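You operate a simulated robot arm through the tools that you are given. There is no shell and no other tool. Be economical: measure what you need, move in short steps, check, and stop when the job is done.

You are at the controls of a simulated two-armed robot. One attempt, no reset.

Task
Take the teal tablet from the blue table and leave it on the red plate. Shut the right green drawer. Put the grey plant pot on the steel table. Put the grit shaker on the white counter away on the blue table. Open the right white drawer, put the red bow from there on the yellow saucer and shut the drawer again. Press the red till button two times. Put the blue-collared seedling on the brown table away on the green workbench. Take the labelled pot labelled "leek" from the brown table and put it on the grid board. Do these in any order. Set down upright: grey plant pot, grit shaker, labelled pot.

It is judged by the outcome, as a careful person would: the job done as asked, and still so three seconds after it is handed in. It fails if anything else is knocked over, pushed out of place, dropped, spilled or broken.

Robot
Two 7-joint arms with two-finger parallel grippers on one trunk, on a base that drives. Base frame: it is fixed to the floor where the robot stands at the start and does not move with it; the origin is under the middle of the robot, x ahead of it, y to its left, z up. Lengths are in cm, angles in degrees, forces in N, time in s.
The left shoulder is at the start at [-8.2, 11.9, 85.1], the right one opposite. With the tool pointing down near the work surface each hand reaches from about 18 to 60 cm from the robot's upright axis, wherever it stands, measured 20 degrees to its own side. Places, roughly: blue table [70, 60, 80]; blue-collared seedling (4x4x4 cm) [-320, 780, 80]; green workbench [70, 260, 90]; grey plant pot (6x6x6 cm) [40, 710, 70]; grid board [-330, 760, 80]; grit shaker [-150, 700, 100]; labelled pot [-350, 825, 75]; red bow (7x7x3 cm) [-150, 730, 70]; red plate (16x8x2 cm) [50, 50, 80]; red till button [-160, 840, 100]; right green drawer [30, 280, 70]; right white drawer [-160, 710, 80]; steel table [-320, 570, 80]; teal tablet (3x3x3 cm) [50, 0, 80]; yellow saucer (9x9x1 cm) [-310, 540, 80]. Payload 3.43 kg a hand.
Tool frame (each hand has its own): the origin (TCP) lies between the finger pads and is the grasp point; the fingertips stand 3 cm ahead of it; z points along the fingers, y is the line along which they close. The gripper opens to 9.4 cm. The fingers are 2.8 cm wide and 1 cm thick; the gripper's body (5 by 9.6 cm) begins 5.5 cm behind the TCP.
Orientation is told as [roll, pitch, yaw] about the base's x, y, z axes, in that order, counted from this pose: with the fingers straight down and closing along the base's y, the tool's x points along the base's -x, its y along +y and its z along -z.

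Tools
- The arms move only by the tool nudge_tool. It takes "left_plan", "right_plan" or both (then of equal length, played together; a hand with none holds still); each is a list of rows, each a list of 7 numbers: the shift along the base's x, y, z in units of 150 mm (1.0 is 150 mm), then the turn, a rotation vector about the base's x, y, z in units of 90 degrees (1.0 is 90 degrees), then the opening in per cent of the stroke, from 0 (shut) to 100 (fully open). In form: [[dx, dy, dz, rx, ry, rz, gripper], ...]. A call has 1 to 8 rows; each row is the pose to reach, as a shift and turn from the pose commanded when the call began. A call with a number of a shift or a turn outside -1 to 1 is refused whole. A row lasts 0.2 s, in which the tool goes at most 5 cm and 8.6 degrees; a call with a longer step from one row to the next is refused whole, and so is a gripper value outside its range. A pose out of reach is approached as far as the arm can. The call stops where the force on the tool passes 40 N (or 10 N more than at its start, if that is more) or the arm is blocked; 0.2 s more then pass. Each finger travels about 15.3 cm/s and halts on what it meets, pressing with about 37 N; the grip force reading is that of the motor and also rises with nothing between the fingers. The clock runs only during rows and for 0.2 s after the last one: add rows that repeat a pose to give the fingers time. It gives the time, the measured TCP pose, the force on the tool (base axes), the opening and the grip force at its end, in the units of the frame above (readings bear some noise), with the torque about the TCP (base axes, N m) and any sound that the robot's microphone picked up.
- Cameras (640 x 400 px; columns grow to the right, rows downward): "scene" is now at [0.91, 1.68, 154.82]; the picture's right is [0.27, -0.96, 0.00], its down [-0.86, -0.25, -0.44] and it looks along [0.42, 0.12, -0.90] (base axes); focal length 280 px, centre (320, 200). "left" rides on the left gripper at [7.6, -1.4, -10.2] in its tool frame; the picture's right is [0.18, 0.98, 0.00], its down [-0.75, 0.14, -0.64] and it looks along [-0.63, 0.12, 0.77] (tool axes); focal length 243 px, centre (320, 200). "right" rides on the right gripper at [7.6, 1.4, -10.2] in its tool frame; the picture's right is [-0.18, 0.98, 0.00], its down [-0.75, -0.14, -0.64] and it looks along [-0.63, -0.12, 0.77] (tool axes); focal length 243 px, centre (320, 200). There is no depth. A picture from a camera that has moved, and an enlarged one, comes with that camera's place and axes in the base frame and with its lens. The place of the scene camera against the robot may be out by one fixed shift of up to 1.2 cm in any direction.
- camera(camera): a new picture of that camera. The clock stands still meanwhile.
- slide_trunk(by): slides the trunk up (or, below 0, down) by that many cm; the arms and the scene camera ride with it, the base frame stays. It gives what a move gives, with no picture.
- roll_base(legs): drives the robot by 1 to 6 legs, each [ahead, left, turn to the left] in cm, cm and degrees, along the robot's own axes; the way and the turn of a leg run together, so that a leg with both is an arc; at most 150 cm and 180 degrees a leg. The arms and the cameras ride along, it lands a little off, and it stops where it bumps. It gives what a move gives.
- head_to(pan, tilt): turns the head with the scene camera to pan (to the left, within 143 degrees either way) and tilt (down, from -29 to 69), counted from straight ahead of the robot. It gives what a move gives.
- close_up(camera, box): a new picture of the part [left, top, right, bottom] of that camera's present view, enlarged. The clock stands still meanwhile.
- finish_job(): hands the job in; it is judged then, once.

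Work in short steps. Places have to be worked out from the pictures, the camera data and where the tool is seen: move nearer, look again, correct. Check each grasp and each placing, and mend what went wrong. You have 483 turns and 246 pictures in all, those below and enlarged ones among them. Open the grippers and draw the arms clear of the work before you hand the job in, unless the task says otherwise; then end with one line.

The tools are called after "Call:" as name(argument=value, ...) on one line, values as JSON. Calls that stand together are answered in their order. nudge_tool: Moves the arms, as the interface text tells. Its arguments: {"type":"object","properties":{"left_plan":{"type":"array","items":{"type":"array","items":{"type":"number"}}},"right_plan":{"type":"array","items":{"type":"array","items":{"type":"number"}}}},"required":[]} The other tools are called the same way: slide_trunk (by) slides the trunk up or down; roll_base (legs) drives the base; head_to (pan, tilt) turns the head that bears the scene camera; camera (camera) takes a picture; close_up (camera, box) takes an enlarged picture of a part of a camera's view; finish_job () hands the job in.

At the start:

```text
clock: 0.0
left_tcp_pos: [26.35, 38.94, 104.46]
left_orientation: [0.0, 0.0, 0.0]
left_force: [-0.5, -0.6, 0.8]
left_moment: [-0.01, 0.01, 0.02]
left_width: 9.41
left_grasp_force: 0.0
right_tcp_pos: [29.66, 2.76, 108.06]
right_orientation: [-0.1, -0.1, 0.1]
right_force: [-0.4, -0.2, -0.6]
right_moment: [0.0, 0.0, 0.02]
right_width: 9.42
right_grasp_force: 0.1
trunk travel left (down, up): [-27.5, 6.0]
robot x, y, heading: [0.05, -0.07, -0.0]
head pan, tilt: [15.9, 64.1]
```

scene: 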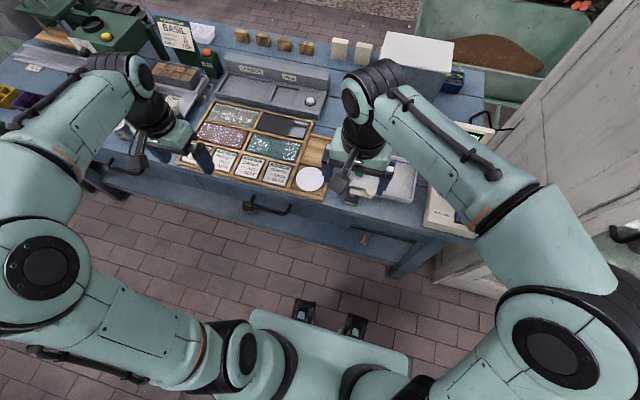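
right: 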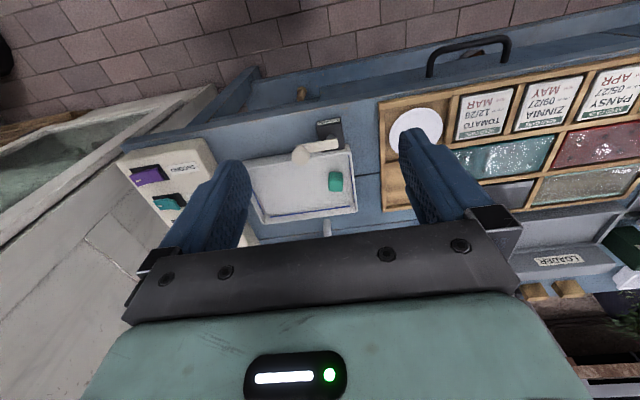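
left: 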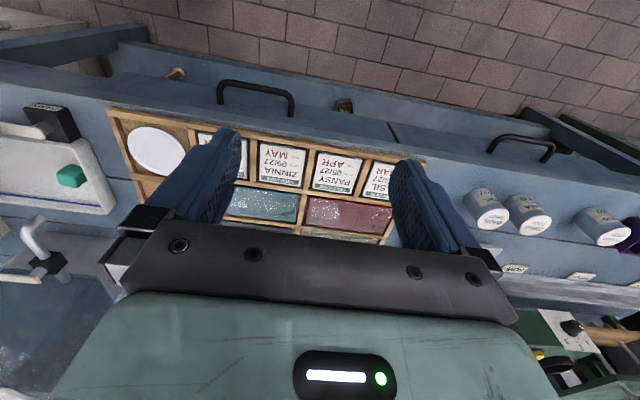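

I start by looking closely at the blue table, to find the tablet and the red plate.

Call:
close_up(camera="scene", box=[0, 0, 320, 200])

Call:
close_up(camera="right", box=[100, 80, 420, 280])

```text
2.00 times, centred on (160, 100) of scene
camera zoom: at [0.91, 1.68, 154.82], right [0.27, -0.96, 0.0], down [-0.86, -0.25, -0.44], along [0.42, 0.12, -0.9], focal length 560 px, centre (640, 400)
```

zoom: 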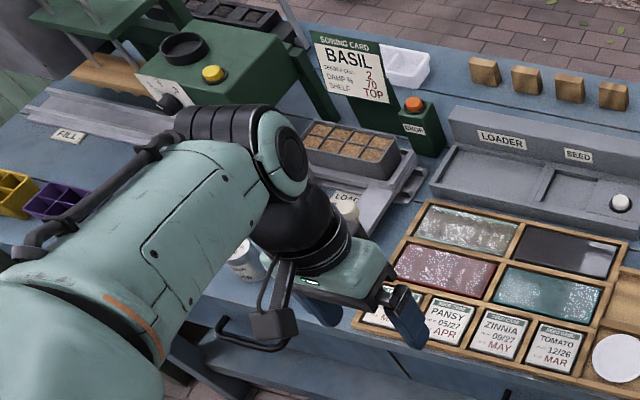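

```text
2.00 times, centred on (260, 180) of right
camera zoom: at [22.14, 4.13, 118.2], right [0.18, 0.98, 0.0], down [0.75, -0.14, 0.64], along [0.63, -0.12, -0.77], focal length 485 px, centre (440, 240)
```

zoom: 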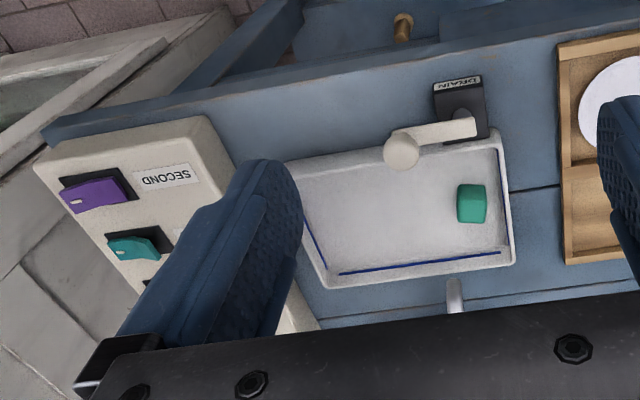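

The tablet is at about [48,2,82] in the white tray, the red glittery compartment at about [48,48]. I move the right hand nearer and look.

Call:
nudge_tool(right_plan=[[0.25, 0, -0.1, 0, 0, 0, 60], [0.5, -0.02, -0.2, 0, 0, 0, 60], [0.75, -0.05, -0.3, 0, 0, 0, 60], [1.0, -0.08, -0.4, 0, 0, 0, 60]])

Call:
camera(camera="right")

Call:
camera(camera="scene")

```text
clock: 1.0
left_tcp_pos: [26.46, 38.94, 104.47]
left_orientation: [0.0, 0.0, 0.1]
left_force: [-0.1, 0.0, 0.4]
left_moment: [0.0, 0.0, 0.0]
left_width: 9.39
left_grasp_force: 0.0
right_tcp_pos: [44.65, 1.51, 101.89]
right_orientation: [0.1, 0.0, 0.0]
right_force: [-0.2, -0.6, -0.1]
right_moment: [0.0, 0.0, 0.02]
right_width: 5.62
right_grasp_force: 0.0
trunk travel left (down, up): [-27.5, 6.0]
robot x, y, heading: [0.35, 0.48, 0.2]
head pan, tilt: [15.9, 64.1]
```

```text
240 pictures are left
camera right: at [37.31, 2.86, 112.14], right [0.18, 0.98, 0.0], down [0.75, -0.14, 0.64], along [0.63, -0.12, -0.77], focal length 243 px, centre (320, 200)
```

right: 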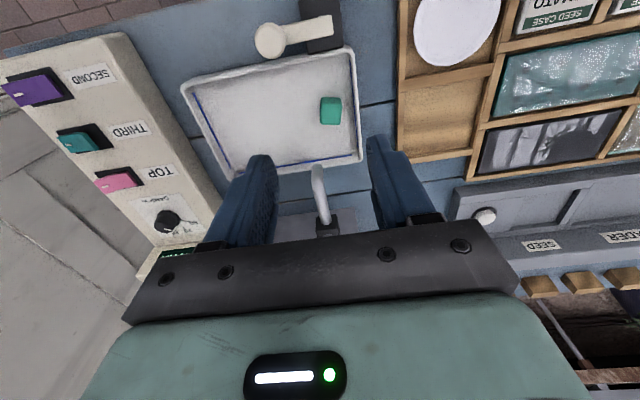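

```text
239 pictures are left
camera scene: at [1.04, 1.69, 154.82], right [0.27, -0.96, 0.0], down [-0.87, -0.25, -0.44], along [0.42, 0.12, -0.9], focal length 280 px, centre (320, 200)
```

scene: 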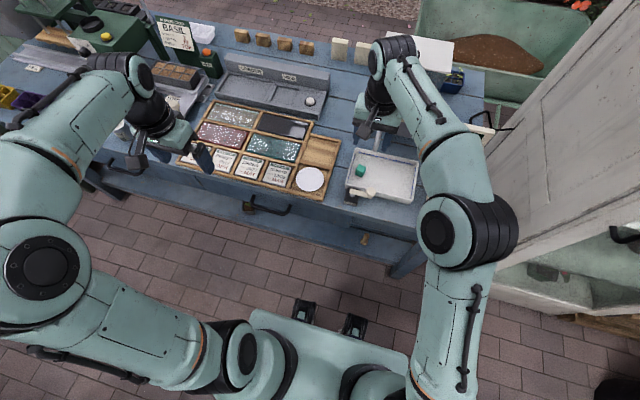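

The tablet triangulates to [48.2, 2.15, ~82], close to the tray's left rim, so I will grip along x. I turn the hand 90° while moving above it.

Call:
nudge_tool(right_plan=[[0.03, 0.005, -0.05, 0, 0, 0.09, 60], [0.06, 0.01, -0.1, 0, 0, 0.18, 60], [0.09, 0.015, -0.15, 0, 0, 0.27, 60], [0.12, 0.02, -0.2, 0, 0, 0.36, 60], [0.15, 0.025, -0.25, 0, 0, 0.45, 60], [0.18, 0.03, -0.3, 0, 0, 0.54, 60], [0.21, 0.035, -0.35, 0, 0, 0.63, 60], [0.24, 0.04, -0.4, 0, 0, 0.72, 60]])

Call:
nudge_tool(right_plan=[[0, 0, -0.05, 0, 0, 0.09, 60], [0, 0, -0.1, 0, 0, 0.18, 60], [0, 0, -0.13, 0, 0, 0.28, 60]])

Call:
camera(camera="right")

```text
clock: 2.8
left_tcp_pos: [26.39, 38.96, 104.5]
left_orientation: [0.0, 0.0, 0.0]
left_force: [-0.2, 0.3, -0.9]
left_moment: [-0.02, -0.01, -0.02]
left_width: 9.41
left_grasp_force: 0.0
right_tcp_pos: [48.28, 2.26, 95.98]
right_orientation: [0.1, 0.0, 65.0]
right_force: [0.4, 0.3, -1.4]
right_moment: [0.01, 0.03, 0.01]
right_width: 5.66
right_grasp_force: 0.0
trunk travel left (down, up): [-27.5, 6.0]
robot x, y, heading: [-0.17, 0.07, 0.2]
head pan, tilt: [15.9, 64.1]
```

```text
refused: row 3 steps farther than a row can; nothing moved
```

```text
238 pictures are left
camera right: at [43.89, -4.19, 106.19], right [-0.81, 0.58, 0.0], down [0.45, 0.62, 0.64], along [0.37, 0.52, -0.77], focal length 243 px, centre (320, 200)
```

right: 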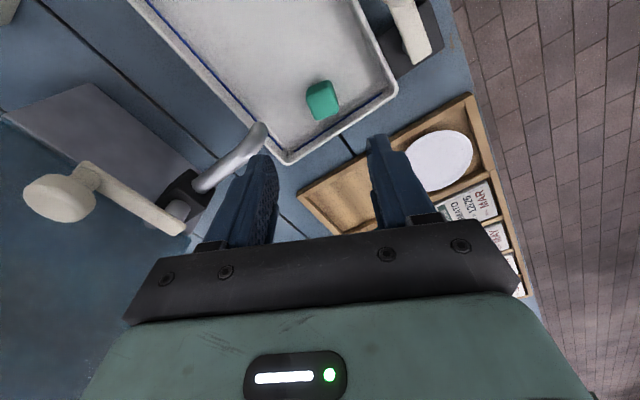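

The spout overhangs the tray near [52,0,88], so I finish the turn and offset the hand to [47.3, 3.0] so its body passes clear of it.

Call:
nudge_tool(right_plan=[[-0.02, 0.02, 0, 0, 0, 0.09, 60], [-0.04, 0.04, 0, 0, 0, 0.18, 60], [-0.064, 0.056, -0.1, 0, 0, 0.27, 60], [-0.064, 0.056, -0.3, 0, 0, 0.277, 60]])

Call:
camera(camera="right")

```text
clock: 3.8
left_tcp_pos: [26.4, 38.92, 104.52]
left_orientation: [0.0, 0.0, 0.0]
left_force: [-0.6, 0.0, 0.2]
left_moment: [0.02, -0.02, -0.05]
left_width: 9.39
left_grasp_force: 0.1
right_tcp_pos: [47.27, 3.11, 91.38]
right_orientation: [0.1, 0.0, 89.9]
right_force: [-0.2, 0.2, 0.3]
right_moment: [0.0, 0.04, 0.06]
right_width: 5.65
right_grasp_force: 0.0
trunk travel left (down, up): [-27.5, 6.0]
robot x, y, heading: [-0.28, -0.03, 0.0]
head pan, tilt: [15.9, 64.1]
```

```text
237 pictures are left
camera right: at [45.93, -4.58, 101.6], right [-0.98, 0.19, 0.0], down [0.14, 0.75, 0.64], along [0.12, 0.63, -0.77], focal length 243 px, centre (320, 200)
```

right: 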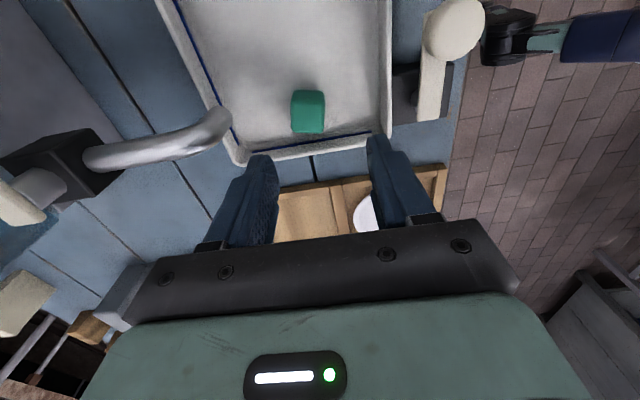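

Spout and tablet places agree. I descend to TCP z ≈ 83 and close.

Call:
nudge_tool(right_plan=[[0, -0.02, -0.25, 0, 0, 0, 60], [0, -0.02, -0.45, 0, 0, 0, 60], [0, -0.02, -0.57, 0, 0, 0, 60], [0, -0.02, -0.57, 0, 0, 0, 60]])

Call:
camera(camera="right")

```text
clock: 4.8
left_tcp_pos: [26.18, 38.82, 104.43]
left_orientation: [0.1, -0.1, -0.1]
left_force: [0.0, 0.2, -0.7]
left_moment: [0.03, -0.01, 0.01]
left_width: 9.42
left_grasp_force: 0.1
right_tcp_pos: [47.31, 2.67, 83.64]
right_orientation: [-0.4, -0.2, 89.8]
right_force: [-7.3, -2.6, 13.6]
right_moment: [-0.74, 0.71, 0.35]
right_width: 5.82
right_grasp_force: 1.7
trunk travel left (down, up): [-27.5, 6.0]
robot x, y, heading: [-0.37, 0.16, -0.0]
head pan, tilt: [15.9, 64.1]
stopped in row 4 (right hand): the force on the tool passed its limit at 43 N (the readings are from after the stop); the commanded pose is now the measured one
```

```text
236 pictures are left
camera right: at [45.92, -4.93, 93.82], right [-0.98, 0.19, -0.01], down [0.14, 0.75, 0.65], along [0.13, 0.63, -0.76], focal length 243 px, centre (320, 200)
```

right: 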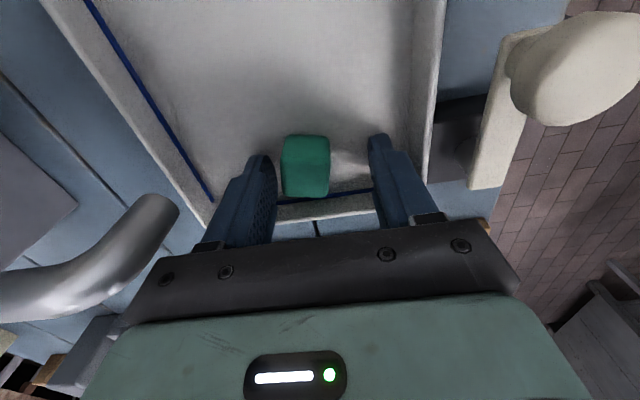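

The fingertips have met the tray floor (tips at about 80.6). I raise 0.6 cm and close on the tablet.

Call:
nudge_tool(right_plan=[[0, 0, 0.04, 0, 0, 0, 60], [0, 0, 0.04, 0, 0, 0, 20], [0, 0, 0.04, 0, 0, 0, 10], [0, 0, 0.04, 0, 0, 0, 10], [0, 0, 0.04, 0, 0, 0, 10]])

Call:
camera(camera="right")

```text
clock: 6.0
left_tcp_pos: [26.27, 38.95, 104.51]
left_orientation: [-0.1, 0.0, 0.0]
left_force: [-0.2, -0.7, -0.2]
left_moment: [-0.04, 0.0, -0.01]
left_width: 9.41
left_grasp_force: 0.0
right_tcp_pos: [47.46, 2.97, 84.12]
right_orientation: [-0.5, -0.4, 89.7]
right_force: [0.8, 1.9, 6.4]
right_moment: [-0.1, -0.01, 0.04]
right_width: 2.45
right_grasp_force: 36.3
trunk travel left (down, up): [-27.5, 6.0]
robot x, y, heading: [0.41, -0.04, 0.2]
head pan, tilt: [15.9, 64.1]
```

```text
235 pictures are left
camera right: at [46.02, -4.85, 94.28], right [-0.98, 0.19, -0.01], down [0.14, 0.75, 0.65], along [0.13, 0.63, -0.76], focal length 243 px, centre (320, 200)
```

right: 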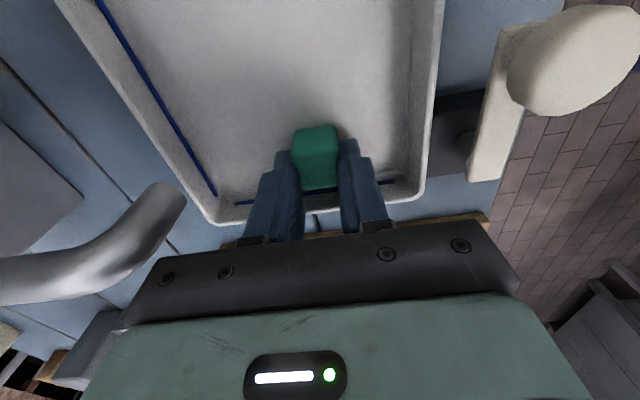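

Gripped (2.45 cm). I lift straight up.

Call:
nudge_tool(right_plan=[[0, 0, 0.3, 0, 0, 0, 10], [0, 0, 0.6, 0, 0, 0, 10], [0, 0, 0.9, 0, 0, 0, 10], [-0.2, 0, 1.0, 0, 0, 0, 10], [-0.5, 0, 1.0, 0, 0, 0, 10], [-0.7, 0, 1.0, 0, 0, 0, 10]])

Call:
roll_base(legs=[[0, 40, 0]])

Call:
camera(camera="right")

Call:
camera(camera="scene")

```text
clock: 7.4
left_tcp_pos: [26.35, 38.91, 104.57]
left_orientation: [-0.1, 0.1, 0.1]
left_force: [-0.6, -0.7, -0.1]
left_moment: [-0.01, 0.0, 0.04]
left_width: 9.41
left_grasp_force: 0.2
right_tcp_pos: [36.89, 2.81, 98.91]
right_orientation: [-0.4, -0.3, 89.7]
right_force: [0.8, 0.5, -0.4]
right_moment: [-0.01, 0.02, -0.01]
right_width: 2.46
right_grasp_force: 36.3
trunk travel left (down, up): [-27.5, 6.0]
robot x, y, heading: [-0.01, 0.12, -0.1]
head pan, tilt: [15.9, 64.1]
```

```text
clock: 11.4
left_tcp_pos: [26.79, 77.84, 104.42]
left_orientation: [0.0, 0.0, -0.4]
left_force: [0.4, 0.1, -0.3]
left_moment: [0.01, 0.0, 0.03]
left_width: 9.4
left_grasp_force: 0.1
right_tcp_pos: [37.07, 41.69, 98.99]
right_orientation: [-0.5, -0.3, 89.3]
right_force: [0.5, -0.3, 0.6]
right_moment: [0.0, 0.02, 0.02]
right_width: 2.45
right_grasp_force: 37.0
trunk travel left (down, up): [-27.5, 6.0]
robot x, y, heading: [0.19, 39.04, -0.2]
head pan, tilt: [15.9, 64.1]
```

```text
234 pictures are left
camera right: at [35.61, 33.97, 109.11], right [-0.98, 0.2, -0.01], down [0.14, 0.75, 0.65], along [0.13, 0.63, -0.76], focal length 243 px, centre (320, 200)
```

right: 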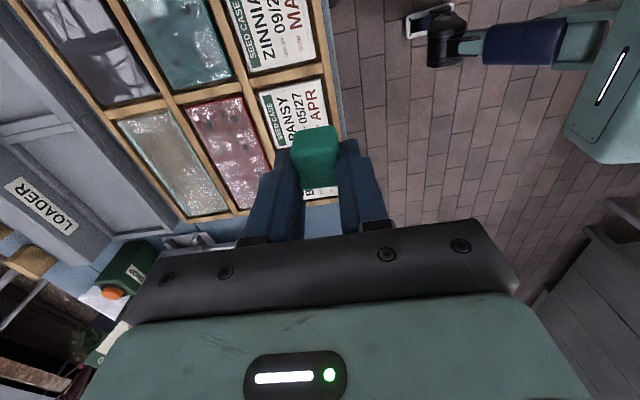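

```text
233 pictures are left
camera scene: at [1.06, 40.84, 154.82], right [0.27, -0.96, 0.0], down [-0.87, -0.24, -0.44], along [0.42, 0.12, -0.9], focal length 280 px, centre (320, 200)
```

scene: 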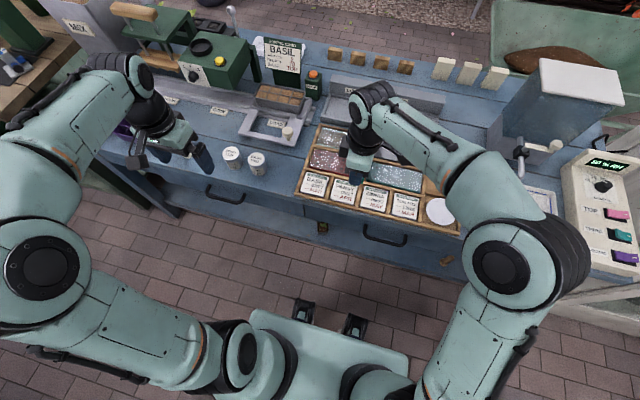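

The red glittery cell centres at about [48.5, 47]. I move the tablet above it.

Call:
nudge_tool(right_plan=[[0.25, 0.1, 0, 0, 0, 0, 10], [0.5, 0.2, 0, 0, 0, 0, 10], [0.76, 0.3, -0.1, 0, 0, 0, 10], [0.76, 0.35, -0.35, 0, 0, 0, 10], [0.76, 0.35, -0.55, 0, 0, 0, 10]])

Call:
camera(camera="right")

```text
clock: 12.6
left_tcp_pos: [26.89, 77.81, 104.38]
left_orientation: [0.1, 0.0, -0.4]
left_force: [0.3, 1.1, 0.5]
left_moment: [-0.03, -0.02, 0.02]
left_width: 9.4
left_grasp_force: 0.1
right_tcp_pos: [48.51, 46.73, 90.58]
right_orientation: [-0.5, -0.2, 89.2]
right_force: [-0.4, -0.7, 0.0]
right_moment: [0.0, 0.0, 0.01]
right_width: 2.45
right_grasp_force: 36.7
trunk travel left (down, up): [-27.5, 6.0]
robot x, y, heading: [0.15, 39.3, -0.4]
head pan, tilt: [15.9, 64.1]
```

```text
232 pictures are left
camera right: at [46.99, 39.09, 100.78], right [-0.98, 0.2, -0.01], down [0.14, 0.75, 0.65], along [0.13, 0.63, -0.76], focal length 243 px, centre (320, 200)
```

right: 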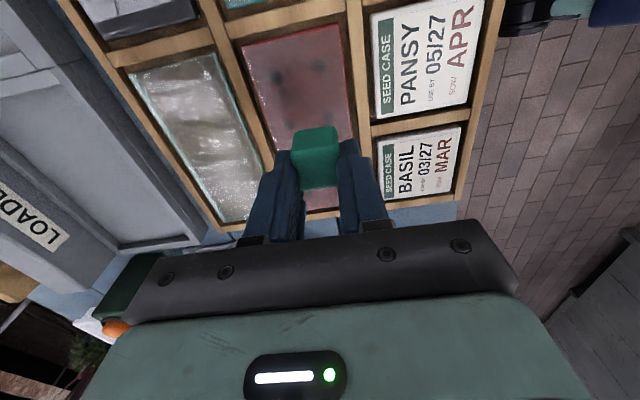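

The cell centre reads [49.4, 48.3]; I shift a little and lower slowly.

Call:
nudge_tool(right_plan=[[0.05, 0.08, -0.15, 0, 0, 0, 10], [0.05, 0.08, -0.28, 0, 0, 0, 10], [0.05, 0.08, -0.33, 0, 0, 0, 10], [0.05, 0.08, -0.36, 0, 0, 0, 10]])

Call:
camera(camera="right")

```text
clock: 13.6
left_tcp_pos: [26.77, 77.95, 104.39]
left_orientation: [0.0, -0.1, -0.4]
left_force: [0.1, 1.1, -0.5]
left_moment: [-0.01, 0.01, 0.03]
left_width: 9.41
left_grasp_force: 0.1
right_tcp_pos: [49.29, 48.25, 85.2]
right_orientation: [-0.4, -0.3, 89.4]
right_force: [0.2, -0.5, -0.6]
right_moment: [0.02, 0.01, 0.01]
right_width: 2.45
right_grasp_force: 36.7
trunk travel left (down, up): [-27.5, 6.0]
robot x, y, heading: [0.07, 39.43, -0.4]
head pan, tilt: [15.9, 64.1]
```

```text
231 pictures are left
camera right: at [47.76, 40.43, 95.43], right [-0.98, 0.2, -0.01], down [0.15, 0.75, 0.65], along [0.13, 0.63, -0.76], focal length 243 px, centre (320, 200)
```

right: 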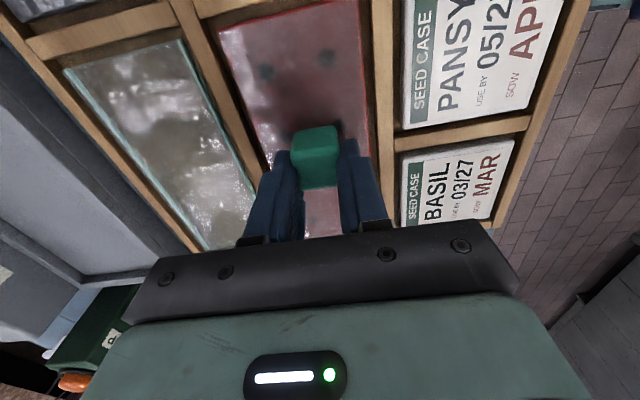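

Well centred; no contact yet. I keep lowering in small steps, watching the force.

Call:
nudge_tool(right_plan=[[0, 0, -0.02, 0, 0, 0, 10], [0, 0, -0.04, 0, 0, 0, 10], [0, 0, -0.06, 0, 0, 0, 10], [0, 0, -0.08, 0, 0, 0, 10]])

```text
clock: 14.7
left_tcp_pos: [26.85, 77.81, 104.55]
left_orientation: [0.0, 0.0, -0.4]
left_force: [0.5, -0.1, -0.6]
left_moment: [0.0, 0.04, -0.03]
left_width: 9.41
left_grasp_force: 0.1
right_tcp_pos: [49.33, 48.27, 84.93]
right_orientation: [-1.2, -0.7, 89.2]
right_force: [-3.1, -1.3, 11.9]
right_moment: [-0.21, 0.28, -0.04]
right_width: 2.44
right_grasp_force: 37.0
trunk travel left (down, up): [-27.5, 6.0]
robot x, y, heading: [-0.07, 39.26, -0.3]
head pan, tilt: [15.9, 64.1]
stopped in row 4 (right hand): the force on the tool passed its limit at 41 N (the readings are from after the stop); the commanded pose is now the measured one
```

It touches at TCP z ≈ 84.9. I open slightly, let it rest, and rise.

Call:
nudge_tool(right_plan=[[0, 0, 0.01, 0, 0, 0, 45], [0, 0, 0.01, 0, 0, 0, 45], [0, 0, 0.1, 0, 0, 0, 45], [0, 0, 0.4, 0, 0, 0, 45], [0, 0, 0.7, 0, 0, 0, 45]])

Call:
camera(camera="right")

```text
clock: 15.9
left_tcp_pos: [26.8, 77.86, 104.43]
left_orientation: [-0.1, -0.1, -0.4]
left_force: [-0.7, 0.0, 0.0]
left_moment: [0.0, -0.02, 0.0]
left_width: 9.4
left_grasp_force: 0.0
right_tcp_pos: [48.68, 48.06, 95.21]
right_orientation: [-0.9, -0.6, 89.3]
right_force: [-0.2, -0.4, 0.0]
right_moment: [-0.02, 0.0, -0.01]
right_width: 4.24
right_grasp_force: 0.1
right hand out of reach, approached as far as the arm can: row 5
trunk travel left (down, up): [-27.5, 6.0]
robot x, y, heading: [0.45, 39.09, -0.4]
head pan, tilt: [15.9, 64.1]
```

```text
230 pictures are left
camera right: at [47.17, 40.31, 105.33], right [-0.98, 0.2, -0.02], down [0.14, 0.75, 0.65], along [0.14, 0.64, -0.76], focal length 243 px, centre (320, 200)
```

right: 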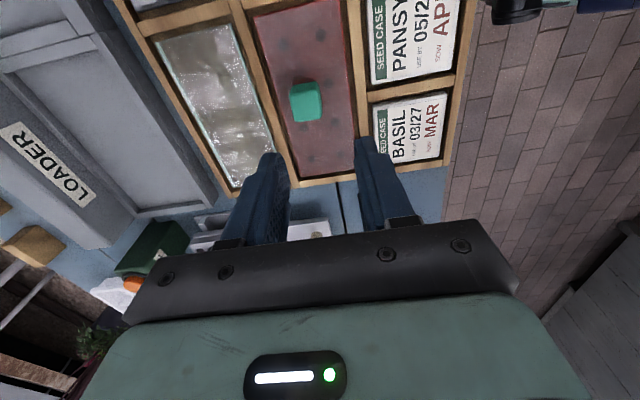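

The tablet lies on the red plate. I retract the right hand, turning it back, and look around to the left for the way to the workbench.

Call:
nudge_tool(right_plan=[[-0.05, 0, 0.3, 0, 0, -0.09, 45], [-0.2, -0.05, 0.4, 0, 0, -0.18, 45], [-0.4, -0.1, 0.5, 0, 0, -0.27, 45], [-0.6, -0.15, 0.5, 0, 0, -0.36, 45], [-0.8, -0.2, 0.5, 0, 0, -0.45, 45], [-1.0, -0.25, 0.5, 0, 0, -0.54, 45], [-1.0, -0.3, 0.5, 0, 0, -0.63, 45], [-1.0, -0.3, 0.5, 0, 0, -0.72, 45]])

Call:
nudge_tool(right_plan=[[-0.2, -0.05, 0, 0, 0, -0.09, 60], [-0.4, -0.1, 0, 0, 0, -0.18, 60], [-0.5, -0.1, 0, 0, 0, -0.27, 60]])

Call:
head_to(pan=75, tilt=35)

Call:
camera(camera="scene")

```text
clock: 17.7
left_tcp_pos: [26.84, 77.9, 104.53]
left_orientation: [-0.1, 0.0, -0.4]
left_force: [-0.6, 0.5, -0.5]
left_moment: [0.02, 0.01, 0.02]
left_width: 9.38
left_grasp_force: 0.0
right_tcp_pos: [33.96, 43.61, 102.54]
right_orientation: [-1.1, -0.7, 24.3]
right_force: [0.8, -0.4, 0.1]
right_moment: [-0.02, -0.01, 0.02]
right_width: 4.23
right_grasp_force: 0.0
right hand out of reach, approached as far as the arm can: row 1
trunk travel left (down, up): [-27.5, 6.0]
robot x, y, heading: [0.29, 39.09, -0.0]
head pan, tilt: [15.9, 64.1]
```

```text
clock: 18.5
left_tcp_pos: [26.82, 77.76, 104.41]
left_orientation: [0.0, 0.1, -0.4]
left_force: [-0.3, 0.5, -0.1]
left_moment: [0.02, 0.0, 0.02]
left_width: 9.38
left_grasp_force: 0.0
right_tcp_pos: [26.31, 42.19, 102.59]
right_orientation: [-1.1, -0.7, 0.0]
right_force: [0.9, -0.6, 0.2]
right_moment: [-0.01, -0.01, 0.0]
right_width: 5.63
right_grasp_force: 0.1
trunk travel left (down, up): [-27.5, 6.0]
robot x, y, heading: [0.15, 39.21, -0.2]
head pan, tilt: [15.9, 64.1]
```

```text
clock: 19.8
left_tcp_pos: [26.7, 77.91, 104.56]
left_orientation: [0.0, 0.1, -0.5]
left_force: [-0.1, -0.3, -0.3]
left_moment: [-0.02, -0.02, 0.02]
left_width: 9.39
left_grasp_force: 0.2
right_tcp_pos: [26.35, 42.21, 102.55]
right_orientation: [-1.0, -0.6, 0.1]
right_force: [0.2, 0.3, -0.1]
right_moment: [0.04, 0.02, 0.0]
right_width: 5.63
right_grasp_force: 0.1
trunk travel left (down, up): [-27.5, 6.0]
robot x, y, heading: [0.13, 38.92, -0.8]
head pan, tilt: [75.0, 35.0]
```

```text
229 pictures are left
camera scene: at [-2.54, 47.66, 158.7], right [0.96, -0.27, 0.0], down [-0.15, -0.55, -0.82], along [0.22, 0.79, -0.57], focal length 280 px, centre (320, 200)
```

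scene: 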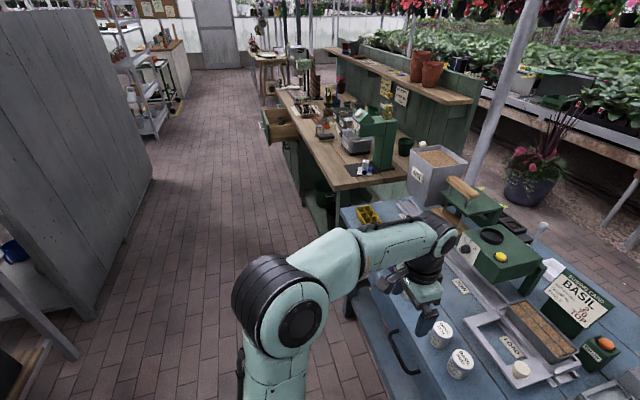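

The aisle at x≈-25 is clear and the open green drawer is at about [27,281,75]. I back off and drive left.

Call:
roll_base(legs=[[-25, 0, 0], [0, 140, 0]])

Call:
head_to(pan=50, tilt=40)

Call:
camera(camera="scene")

```text
clock: 33.8
left_tcp_pos: [2.46, 219.59, 104.37]
left_orientation: [0.0, 0.0, -0.4]
left_force: [0.0, 0.7, 0.1]
left_moment: [0.02, 0.02, -0.01]
left_width: 9.4
left_grasp_force: 0.1
right_tcp_pos: [2.14, 183.72, 102.55]
right_orientation: [-1.0, -0.6, 0.2]
right_force: [0.4, 0.0, 0.6]
right_moment: [-0.03, -0.01, 0.02]
right_width: 5.63
right_grasp_force: 0.1
trunk travel left (down, up): [-27.5, 6.0]
robot x, y, heading: [-24.41, 180.82, -0.4]
head pan, tilt: [75.0, 35.0]
```

```text
clock: 34.7
left_tcp_pos: [2.52, 219.48, 104.55]
left_orientation: [0.0, 0.0, -0.4]
left_force: [-0.6, 0.1, -0.9]
left_moment: [-0.02, -0.02, 0.0]
left_width: 9.4
left_grasp_force: 0.0
right_tcp_pos: [2.1, 183.71, 102.54]
right_orientation: [-1.1, -0.6, 0.2]
right_force: [0.0, -0.2, 0.6]
right_moment: [-0.01, -0.01, -0.02]
right_width: 5.63
right_grasp_force: 0.0
trunk travel left (down, up): [-27.5, 6.0]
robot x, y, heading: [-24.32, 180.84, -0.4]
head pan, tilt: [50.0, 40.0]
```

```text
228 pictures are left
camera scene: at [-23.64, 187.23, 157.95], right [0.76, -0.65, 0.0], down [-0.42, -0.49, -0.77], along [0.5, 0.58, -0.64], focal length 280 px, centre (320, 200)
```

scene: 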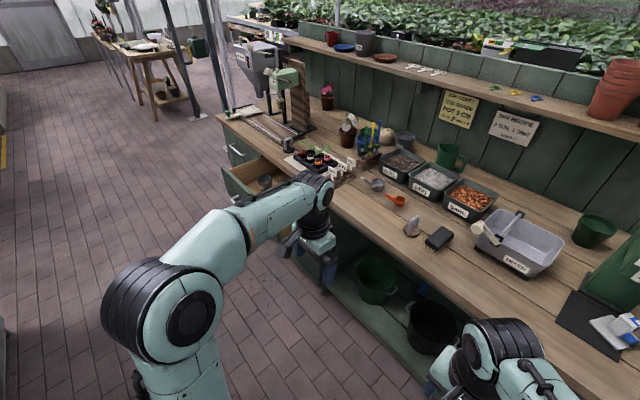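

The drawer stands open about 18 cm (front at x≈12, bench edge x≈30). I drive left to stand in front of it.

Call:
roll_base(legs=[[0, 98, 0]])

Call:
head_to(pan=5, tilt=55)

Call:
camera(camera="scene")

```text
clock: 43.7
left_tcp_pos: [3.69, 317.74, 104.46]
left_orientation: [0.0, 0.0, -0.8]
left_force: [0.1, -0.6, 0.9]
left_moment: [-0.02, -0.01, 0.0]
left_width: 9.38
left_grasp_force: 0.1
right_tcp_pos: [3.08, 282.18, 102.59]
right_orientation: [-1.1, -0.5, -0.1]
right_force: [1.0, 0.3, 0.8]
right_moment: [0.0, 0.01, 0.0]
right_width: 5.62
right_grasp_force: 0.1
trunk travel left (down, up): [-27.5, 6.0]
robot x, y, heading: [-23.41, 278.81, -0.7]
head pan, tilt: [50.0, 40.0]
```

```text
clock: 44.8
left_tcp_pos: [3.66, 317.84, 104.48]
left_orientation: [-0.1, -0.1, -0.7]
left_force: [0.0, -0.1, -0.5]
left_moment: [0.01, -0.05, -0.01]
left_width: 9.39
left_grasp_force: 0.1
right_tcp_pos: [3.05, 282.13, 102.5]
right_orientation: [-1.1, -0.6, 0.0]
right_force: [0.0, 0.5, 0.5]
right_moment: [-0.02, 0.02, -0.02]
right_width: 5.62
right_grasp_force: 0.1
trunk travel left (down, up): [-27.5, 6.0]
robot x, y, heading: [-23.23, 279.22, -0.6]
head pan, tilt: [5.0, 55.0]
```

```text
227 pictures are left
camera scene: at [-21.03, 279.73, 155.88], right [0.08, -1.0, 0.0], down [-0.82, -0.06, -0.57], along [0.57, 0.04, -0.82], focal length 280 px, centre (320, 200)
```

scene: 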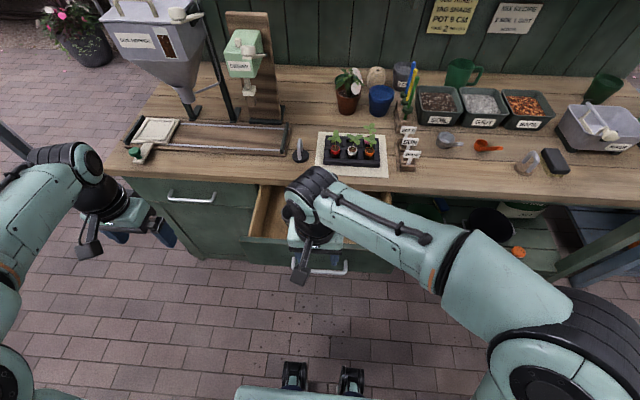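

The drawer front top edge is near x≈15, handle near [10,282]. I back up 18 cm to make room for tilting the right hand forward, closing its fingers, to push with the fingertips.

Call:
roll_base(legs=[[-18, 0, 0]])

Call:
nudge_tool(right_plan=[[0.05, 0, -0.1, 0, -0.095, 0, 20], [0.1, 0, -0.2, 0, -0.19, 0, 0], [0.15, 0, -0.3, 0, -0.28, 0, 0], [0.2, 0, -0.4, 0, -0.37, 0, 0], [0.25, 0, -0.5, 0, -0.46, 0, 0], [0.3, 0, -0.6, 0, -0.55, 0, 0], [0.35, 0, -0.7, 0, -0.64, 0, 0], [0.4, 0, -0.8, 0, -0.73, 0, 0]])

Call:
camera(camera="right")

Call:
camera(camera="scene")

```text
clock: 46.3
left_tcp_pos: [-14.53, 317.89, 104.51]
left_orientation: [0.0, 0.0, -0.8]
left_force: [-0.2, -0.5, -0.2]
left_moment: [0.01, -0.01, -0.02]
left_width: 9.4
left_grasp_force: 0.0
right_tcp_pos: [-15.2, 282.2, 102.64]
right_orientation: [-1.1, -0.7, -0.3]
right_force: [-0.6, 0.2, 1.0]
right_moment: [-0.05, -0.02, -0.02]
right_width: 5.64
right_grasp_force: 0.0
trunk travel left (down, up): [-27.5, 6.0]
robot x, y, heading: [-41.3, 279.5, -0.9]
head pan, tilt: [5.0, 55.0]
```

```text
clock: 48.1
left_tcp_pos: [-14.44, 317.98, 104.48]
left_orientation: [0.0, -0.1, -0.8]
left_force: [-0.1, -0.5, 1.1]
left_moment: [-0.04, 0.0, -0.01]
left_width: 9.43
left_grasp_force: 0.0
right_tcp_pos: [-9.17, 282.23, 90.61]
right_orientation: [-0.3, -66.4, -0.8]
right_force: [0.0, -1.1, -0.8]
right_moment: [0.02, 0.02, 0.01]
right_width: 0.0
right_grasp_force: 32.9
trunk travel left (down, up): [-27.5, 6.0]
robot x, y, heading: [-41.56, 279.56, -0.7]
head pan, tilt: [5.0, 55.0]
```

```text
226 pictures are left
camera right: at [-21.38, 283.83, 87.66], right [0.09, 0.98, 0.17], down [-0.29, -0.13, 0.95], along [0.95, -0.14, 0.27], focal length 243 px, centre (320, 200)
```

right: 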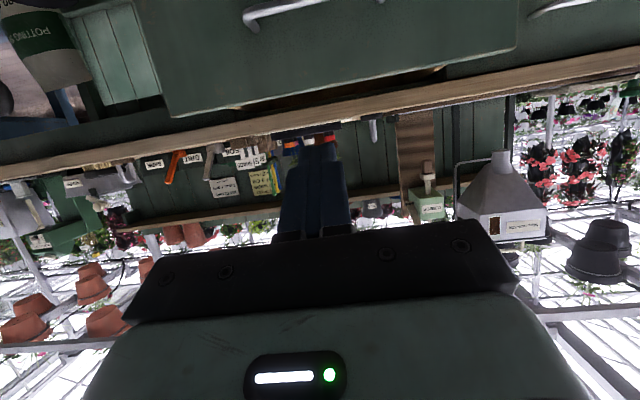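

```text
225 pictures are left
camera scene: at [-39.2, 280.0, 155.88], right [0.07, -1.0, 0.0], down [-0.82, -0.06, -0.57], along [0.57, 0.04, -0.82], focal length 280 px, centre (320, 200)
```

scene: 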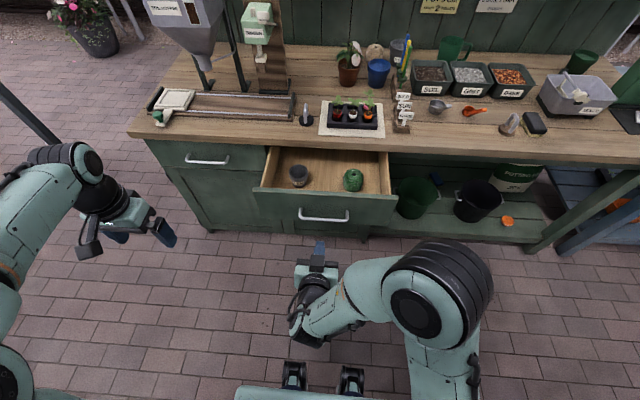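

Drawer front: x≈15, top z≈81.7, handle z≈73. I lower the fingertips to about z 77 and move near the front.

Call:
nudge_tool(right_plan=[[0, 0.03, -0.3, 0, 0, 0, 0], [0.1, 0.06, -0.6, 0, 0, 0, 0], [0.3, 0.1, -0.8, 0, 0, 0, 0], [0.6, 0.1, -0.8, 0, 0, 0, 0], [0.9, 0.1, -0.8, 0, 0, 0, 0]])

Call:
camera(camera="scene")

```text
clock: 49.3
left_tcp_pos: [-14.44, 317.97, 104.49]
left_orientation: [0.0, 0.0, -0.8]
left_force: [0.6, -0.4, 0.9]
left_moment: [0.02, 0.0, 0.01]
left_width: 9.38
left_grasp_force: 0.1
right_tcp_pos: [4.29, 283.82, 78.58]
right_orientation: [-0.4, -66.3, -0.7]
right_force: [0.7, -0.1, -0.7]
right_moment: [0.02, 0.02, -0.03]
right_width: 0.02
right_grasp_force: 33.1
trunk travel left (down, up): [-27.5, 6.0]
robot x, y, heading: [-41.79, 279.34, -0.9]
head pan, tilt: [5.0, 55.0]
```

```text
224 pictures are left
camera scene: at [-39.2, 279.92, 155.88], right [0.07, -1.0, 0.0], down [-0.82, -0.06, -0.57], along [0.57, 0.04, -0.82], focal length 280 px, centre (320, 200)
```

scene: 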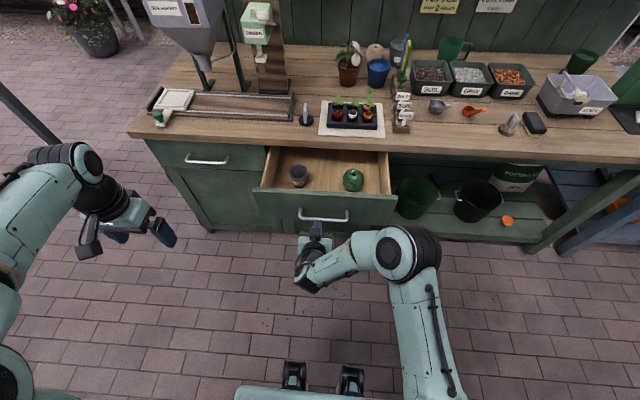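

Aligned near the drawer's middle. I push forward gently.

Call:
nudge_tool(right_plan=[[0.2, 0, 0, 0, 0, 0, 0], [0.4, 0, 0, 0, 0, 0, 0], [0.5, 0, 0, 0, 0, 0, 0], [0.6, 0, 0, 0, 0, 0, 0], [0.7, 0, 0, 0, 0, 0, 0], [0.8, 0, 0, 0, 0, 0, 0], [0.9, 0, 0, 0, 0, 0, 0], [1.0, 0, 0, 0, 0, 0, 0]])

Call:
camera(camera="scene")

```text
clock: 51.1
left_tcp_pos: [-14.46, 318.02, 104.48]
left_orientation: [0.0, 0.0, -0.7]
left_force: [-0.3, -0.9, 0.4]
left_moment: [-0.04, 0.04, 0.03]
left_width: 9.41
left_grasp_force: 0.0
right_tcp_pos: [19.34, 283.54, 78.46]
right_orientation: [-0.7, -66.3, -0.7]
right_force: [0.4, -0.4, -0.4]
right_moment: [-0.04, 0.01, -0.01]
right_width: 0.0
right_grasp_force: 33.3
trunk travel left (down, up): [-27.5, 6.0]
robot x, y, heading: [-41.24, 279.3, -0.9]
head pan, tilt: [5.0, 55.0]
```

```text
223 pictures are left
camera scene: at [-39.23, 279.95, 155.88], right [0.07, -1.0, 0.0], down [-0.82, -0.06, -0.57], along [0.57, 0.04, -0.82], focal length 280 px, centre (320, 200)
```

scene: 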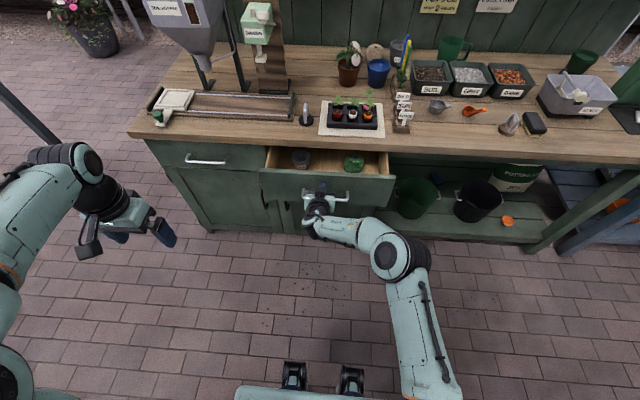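

The drawer is moving in smoothly. I keep pushing to the stop.

Call:
nudge_tool(right_plan=[[0.1, 0, 0, 0, 0, 0, 0], [0.2, 0, 0, 0, 0, 0, 0], [0.3, 0, 0, 0, 0, 0, 0], [0.4, 0, 0, 0, 0, 0, 0], [0.5, 0, 0, 0, 0, 0, 0], [0.6, 0, 0, 0, 0, 0, 0], [0.7, 0, 0, 0, 0, 0, 0], [0.8, 0, 0, 0, 0, 0, 0]])

Call:
camera(camera="scene")

```text
clock: 52.9
left_tcp_pos: [-14.38, 317.92, 104.48]
left_orientation: [0.0, 0.0, -0.8]
left_force: [1.0, -0.6, -0.9]
left_moment: [-0.03, -0.01, 0.03]
left_width: 9.39
left_grasp_force: 0.1
right_tcp_pos: [28.34, 282.95, 79.06]
right_orientation: [-0.6, -66.4, -0.7]
right_force: [0.1, -0.7, -0.4]
right_moment: [0.01, -0.01, -0.01]
right_width: 0.0
right_grasp_force: 33.2
right hand out of reach, approached as far as the arm can: row 6, 7, 8
trunk travel left (down, up): [-27.5, 6.0]
robot x, y, heading: [-41.69, 279.2, -0.8]
head pan, tilt: [5.0, 55.0]
```

```text
222 pictures are left
camera scene: at [-39.26, 279.95, 155.88], right [0.07, -1.0, 0.0], down [-0.82, -0.06, -0.57], along [0.57, 0.04, -0.82], focal length 280 px, centre (320, 200)
```

scene: 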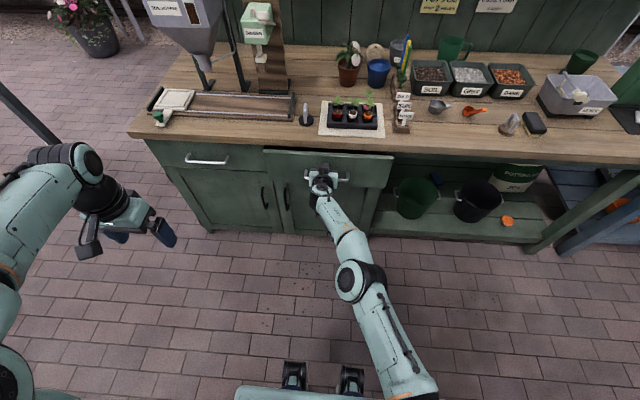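

Almost shut but the arm is at its reach. I draw the hand back 12 cm, roll ahead 12 cm and push again.

Call:
nudge_tool(right_plan=[[-0.3, 0, 0, 0, 0, 0, 0], [-0.6, 0, 0, 0, 0, 0, 0], [-0.9, 0, 0, 0, 0, 0, 0]])

Call:
roll_base(legs=[[12, 0, 0]])

Call:
nudge_tool(right_plan=[[0.15, 0, 0, 0, 0, 0, 0], [0.25, 0, 0, 0, 0, 0, 0], [0.33, 0, 0, 0, 0, 0, 0], [0.41, 0, 0, 0, 0, 0, 0], [0.49, 0, 0, 0, 0, 0, 0], [0.57, 0, 0, 0, 0, 0, 0]])

Call:
camera(camera="scene")

```text
clock: 53.7
left_tcp_pos: [-14.62, 317.81, 104.53]
left_orientation: [0.1, 0.1, -0.8]
left_force: [0.0, -0.4, -0.2]
left_moment: [0.01, -0.01, 0.0]
left_width: 9.42
left_grasp_force: 0.0
right_tcp_pos: [14.65, 282.87, 78.95]
right_orientation: [-0.3, -66.4, -0.8]
right_force: [0.0, 0.1, 0.3]
right_moment: [0.0, 0.02, -0.01]
right_width: 0.01
right_grasp_force: 33.2
trunk travel left (down, up): [-27.5, 6.0]
robot x, y, heading: [-41.45, 279.5, -1.0]
head pan, tilt: [5.0, 55.0]
```

```text
clock: 54.9
left_tcp_pos: [-2.72, 317.79, 104.4]
left_orientation: [0.0, 0.0, -0.8]
left_force: [1.6, 0.1, 0.1]
left_moment: [0.03, 0.03, 0.01]
left_width: 9.4
left_grasp_force: 0.0
right_tcp_pos: [26.64, 282.93, 78.87]
right_orientation: [-0.5, -66.3, -0.7]
right_force: [-0.7, 0.1, -0.1]
right_moment: [0.01, -0.03, 0.0]
right_width: 0.01
right_grasp_force: 33.2
trunk travel left (down, up): [-27.5, 6.0]
robot x, y, heading: [-29.46, 279.3, -0.7]
head pan, tilt: [5.0, 55.0]
```

```text
clock: 56.2
left_tcp_pos: [-2.69, 317.72, 104.4]
left_orientation: [0.0, 0.0, -0.8]
left_force: [-0.1, -0.1, -0.1]
left_moment: [-0.02, 0.06, 0.0]
left_width: 9.39
left_grasp_force: 0.0
right_tcp_pos: [33.61, 282.92, 78.95]
right_orientation: [-0.5, -66.2, -0.9]
right_force: [-21.2, -5.6, 7.7]
right_moment: [-0.07, -0.29, -0.17]
right_width: 0.0
right_grasp_force: 33.0
trunk travel left (down, up): [-27.5, 6.0]
robot x, y, heading: [-29.59, 279.29, -0.9]
head pan, tilt: [5.0, 55.0]
stopped in row 6 (right hand): the force on the tool passed its limit at 50 N (the readings are from after the stop); the commanded pose is now the measured one
```

```text
221 pictures are left
camera scene: at [-27.61, 279.78, 155.88], right [0.07, -1.0, 0.0], down [-0.82, -0.06, -0.57], along [0.57, 0.04, -0.82], focal length 280 px, centre (320, 200)
```

scene: 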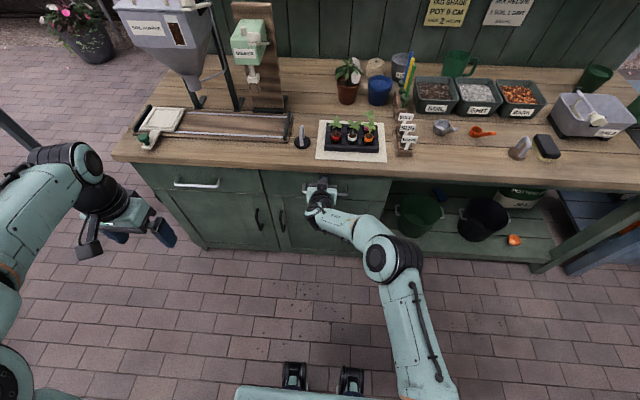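

The drawer is flush shut. I look closely at the bench tray (for the seedling later) while retracting the hand.

Call:
nudge_tool(right_plan=[[-0.3, 0, 0, 0, 0, 0, 0], [-0.6, 0, 0, 0, 0, 0, 0], [-0.9, 0, 0.1, 0, 0, 0, 0]])

Call:
close_up(camera="scene", box=[280, 50, 440, 180])

```text
clock: 57.0
left_tcp_pos: [-2.88, 317.77, 104.47]
left_orientation: [0.0, 0.0, -0.8]
left_force: [-0.6, 0.1, 0.2]
left_moment: [-0.02, 0.01, 0.0]
left_width: 9.38
left_grasp_force: 0.1
right_tcp_pos: [20.39, 282.97, 80.35]
right_orientation: [-0.4, -66.3, -0.8]
right_force: [0.0, -0.7, -0.2]
right_moment: [0.02, -0.01, 0.0]
right_width: 0.0
right_grasp_force: 32.8
trunk travel left (down, up): [-27.5, 6.0]
robot x, y, heading: [-29.7, 279.6, -0.8]
head pan, tilt: [5.0, 55.0]
```

```text
3.08 times, centred on (360, 115) of scene
camera zoom: at [-27.56, 279.79, 155.88], right [0.07, -1.0, 0.0], down [-0.82, -0.06, -0.57], along [0.57, 0.04, -0.82], focal length 862 px, centre (197, 462)
```

zoom: 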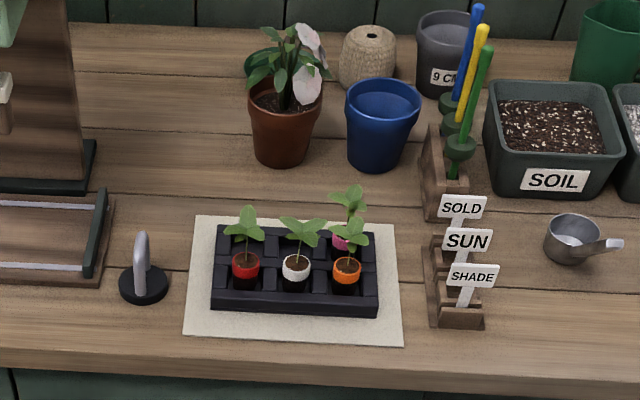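

Bench is fine; two tray cells are empty. I turn the right hand back down and back away into the aisle, then look ahead.

Call:
nudge_tool(right_plan=[[-0.1, 0, 0.1, 0, 0.09, 0, 30], [-0.2, 0, 0.25, 0, 0.18, 0, 60], [-0.3, 0, 0.4, 0, 0.27, 0, 60], [-0.4, 0, 0.6, 0, 0.36, 0, 60], [-0.5, 0, 0.8, 0, 0.45, 0, 60], [-0.6, 0, 1.0, 0, 0.54, 0, 60], [-0.7, 0, 1.0, 0, 0.63, 0, 60], [-0.8, 0, 1.0, 0, 0.72, 0, 60]])

Call:
roll_base(legs=[[-15, 0, 0]])

Call:
head_to(pan=85, tilt=20)

Call:
camera(camera="scene")

```text
clock: 58.8
left_tcp_pos: [-2.69, 317.85, 104.51]
left_orientation: [0.0, 0.0, -0.7]
left_force: [0.0, 0.0, 0.1]
left_moment: [0.01, 0.01, 0.01]
left_width: 9.4
left_grasp_force: 0.1
right_tcp_pos: [8.36, 283.0, 95.21]
right_orientation: [-1.1, -1.2, -0.1]
right_force: [0.1, -0.2, 0.3]
right_moment: [-0.02, 0.0, 0.0]
right_width: 5.66
right_grasp_force: 0.1
trunk travel left (down, up): [-27.5, 6.0]
robot x, y, heading: [-29.55, 279.11, -0.6]
head pan, tilt: [5.0, 55.0]
```

```text
clock: 60.2
left_tcp_pos: [-17.63, 318.01, 104.39]
left_orientation: [0.0, -0.1, -1.0]
left_force: [-0.1, -1.0, 0.1]
left_moment: [-0.04, -0.02, 0.0]
left_width: 9.39
left_grasp_force: 0.1
right_tcp_pos: [-6.63, 283.12, 95.24]
right_orientation: [-1.0, -1.4, -0.6]
right_force: [-0.5, 0.2, 1.1]
right_moment: [0.02, -0.01, 0.03]
right_width: 5.64
right_grasp_force: 0.0
trunk travel left (down, up): [-27.5, 6.0]
robot x, y, heading: [-44.33, 279.44, -0.7]
head pan, tilt: [5.0, 55.0]
```

```text
clock: 61.7
left_tcp_pos: [-17.5, 317.9, 104.4]
left_orientation: [0.1, 0.0, -1.0]
left_force: [-0.4, 0.6, 0.0]
left_moment: [0.01, 0.02, -0.03]
left_width: 9.39
left_grasp_force: 0.1
right_tcp_pos: [-6.68, 283.15, 95.25]
right_orientation: [-1.1, -1.4, -0.6]
right_force: [0.2, 0.1, 0.4]
right_moment: [0.0, 0.01, 0.04]
right_width: 5.61
right_grasp_force: 0.0
trunk travel left (down, up): [-27.5, 6.0]
robot x, y, heading: [-44.49, 279.47, -1.3]
head pan, tilt: [85.0, 20.0]
```

```text
219 pictures are left
camera scene: at [-48.62, 288.77, 161.09], right [0.99, -0.1, 0.0], down [-0.04, -0.34, -0.94], along [0.1, 0.93, -0.34], focal length 280 px, centre (320, 200)
```

scene: 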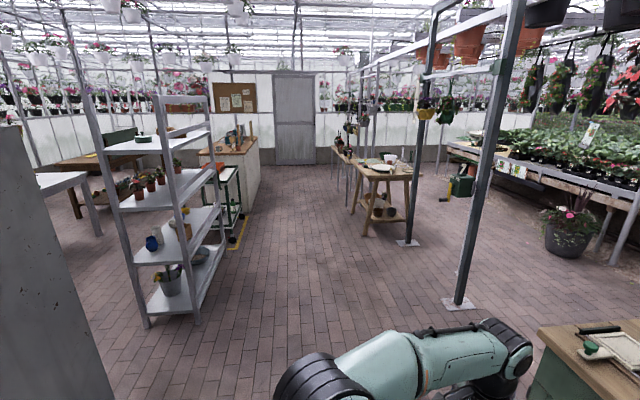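

I zoom in on the area ahead to locate the pot and the counter.

Call:
close_up(camera="scene", box=[310, 90, 510, 250])

Call:
close_up(camera="scene", box=[30, 90, 290, 260])

```text
2.50 times, centred on (410, 170) of scene
camera zoom: at [-48.62, 288.77, 161.09], right [0.99, -0.1, 0.0], down [-0.04, -0.34, -0.94], along [0.1, 0.93, -0.34], focal length 700 px, centre (95, 275)
```

zoom: 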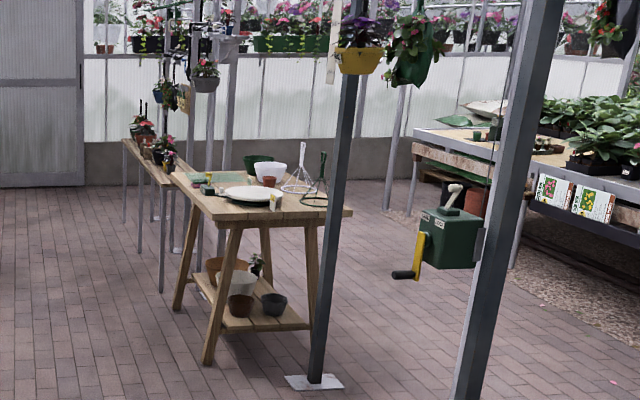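

```text
2.35 times, centred on (160, 175) of scene
camera zoom: at [-48.62, 288.77, 161.09], right [0.99, -0.1, 0.0], down [-0.04, -0.34, -0.94], along [0.1, 0.93, -0.34], focal length 659 px, centre (696, 259)
```

zoom: 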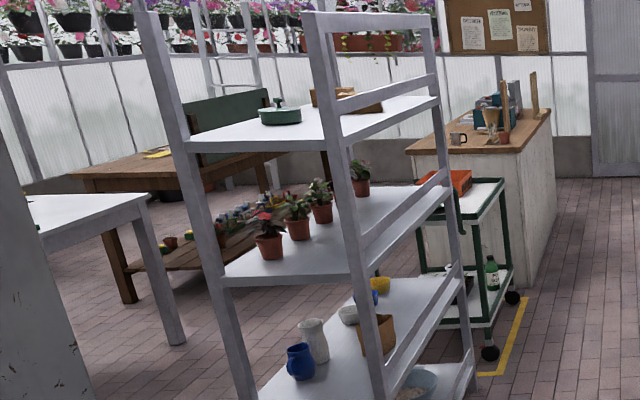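

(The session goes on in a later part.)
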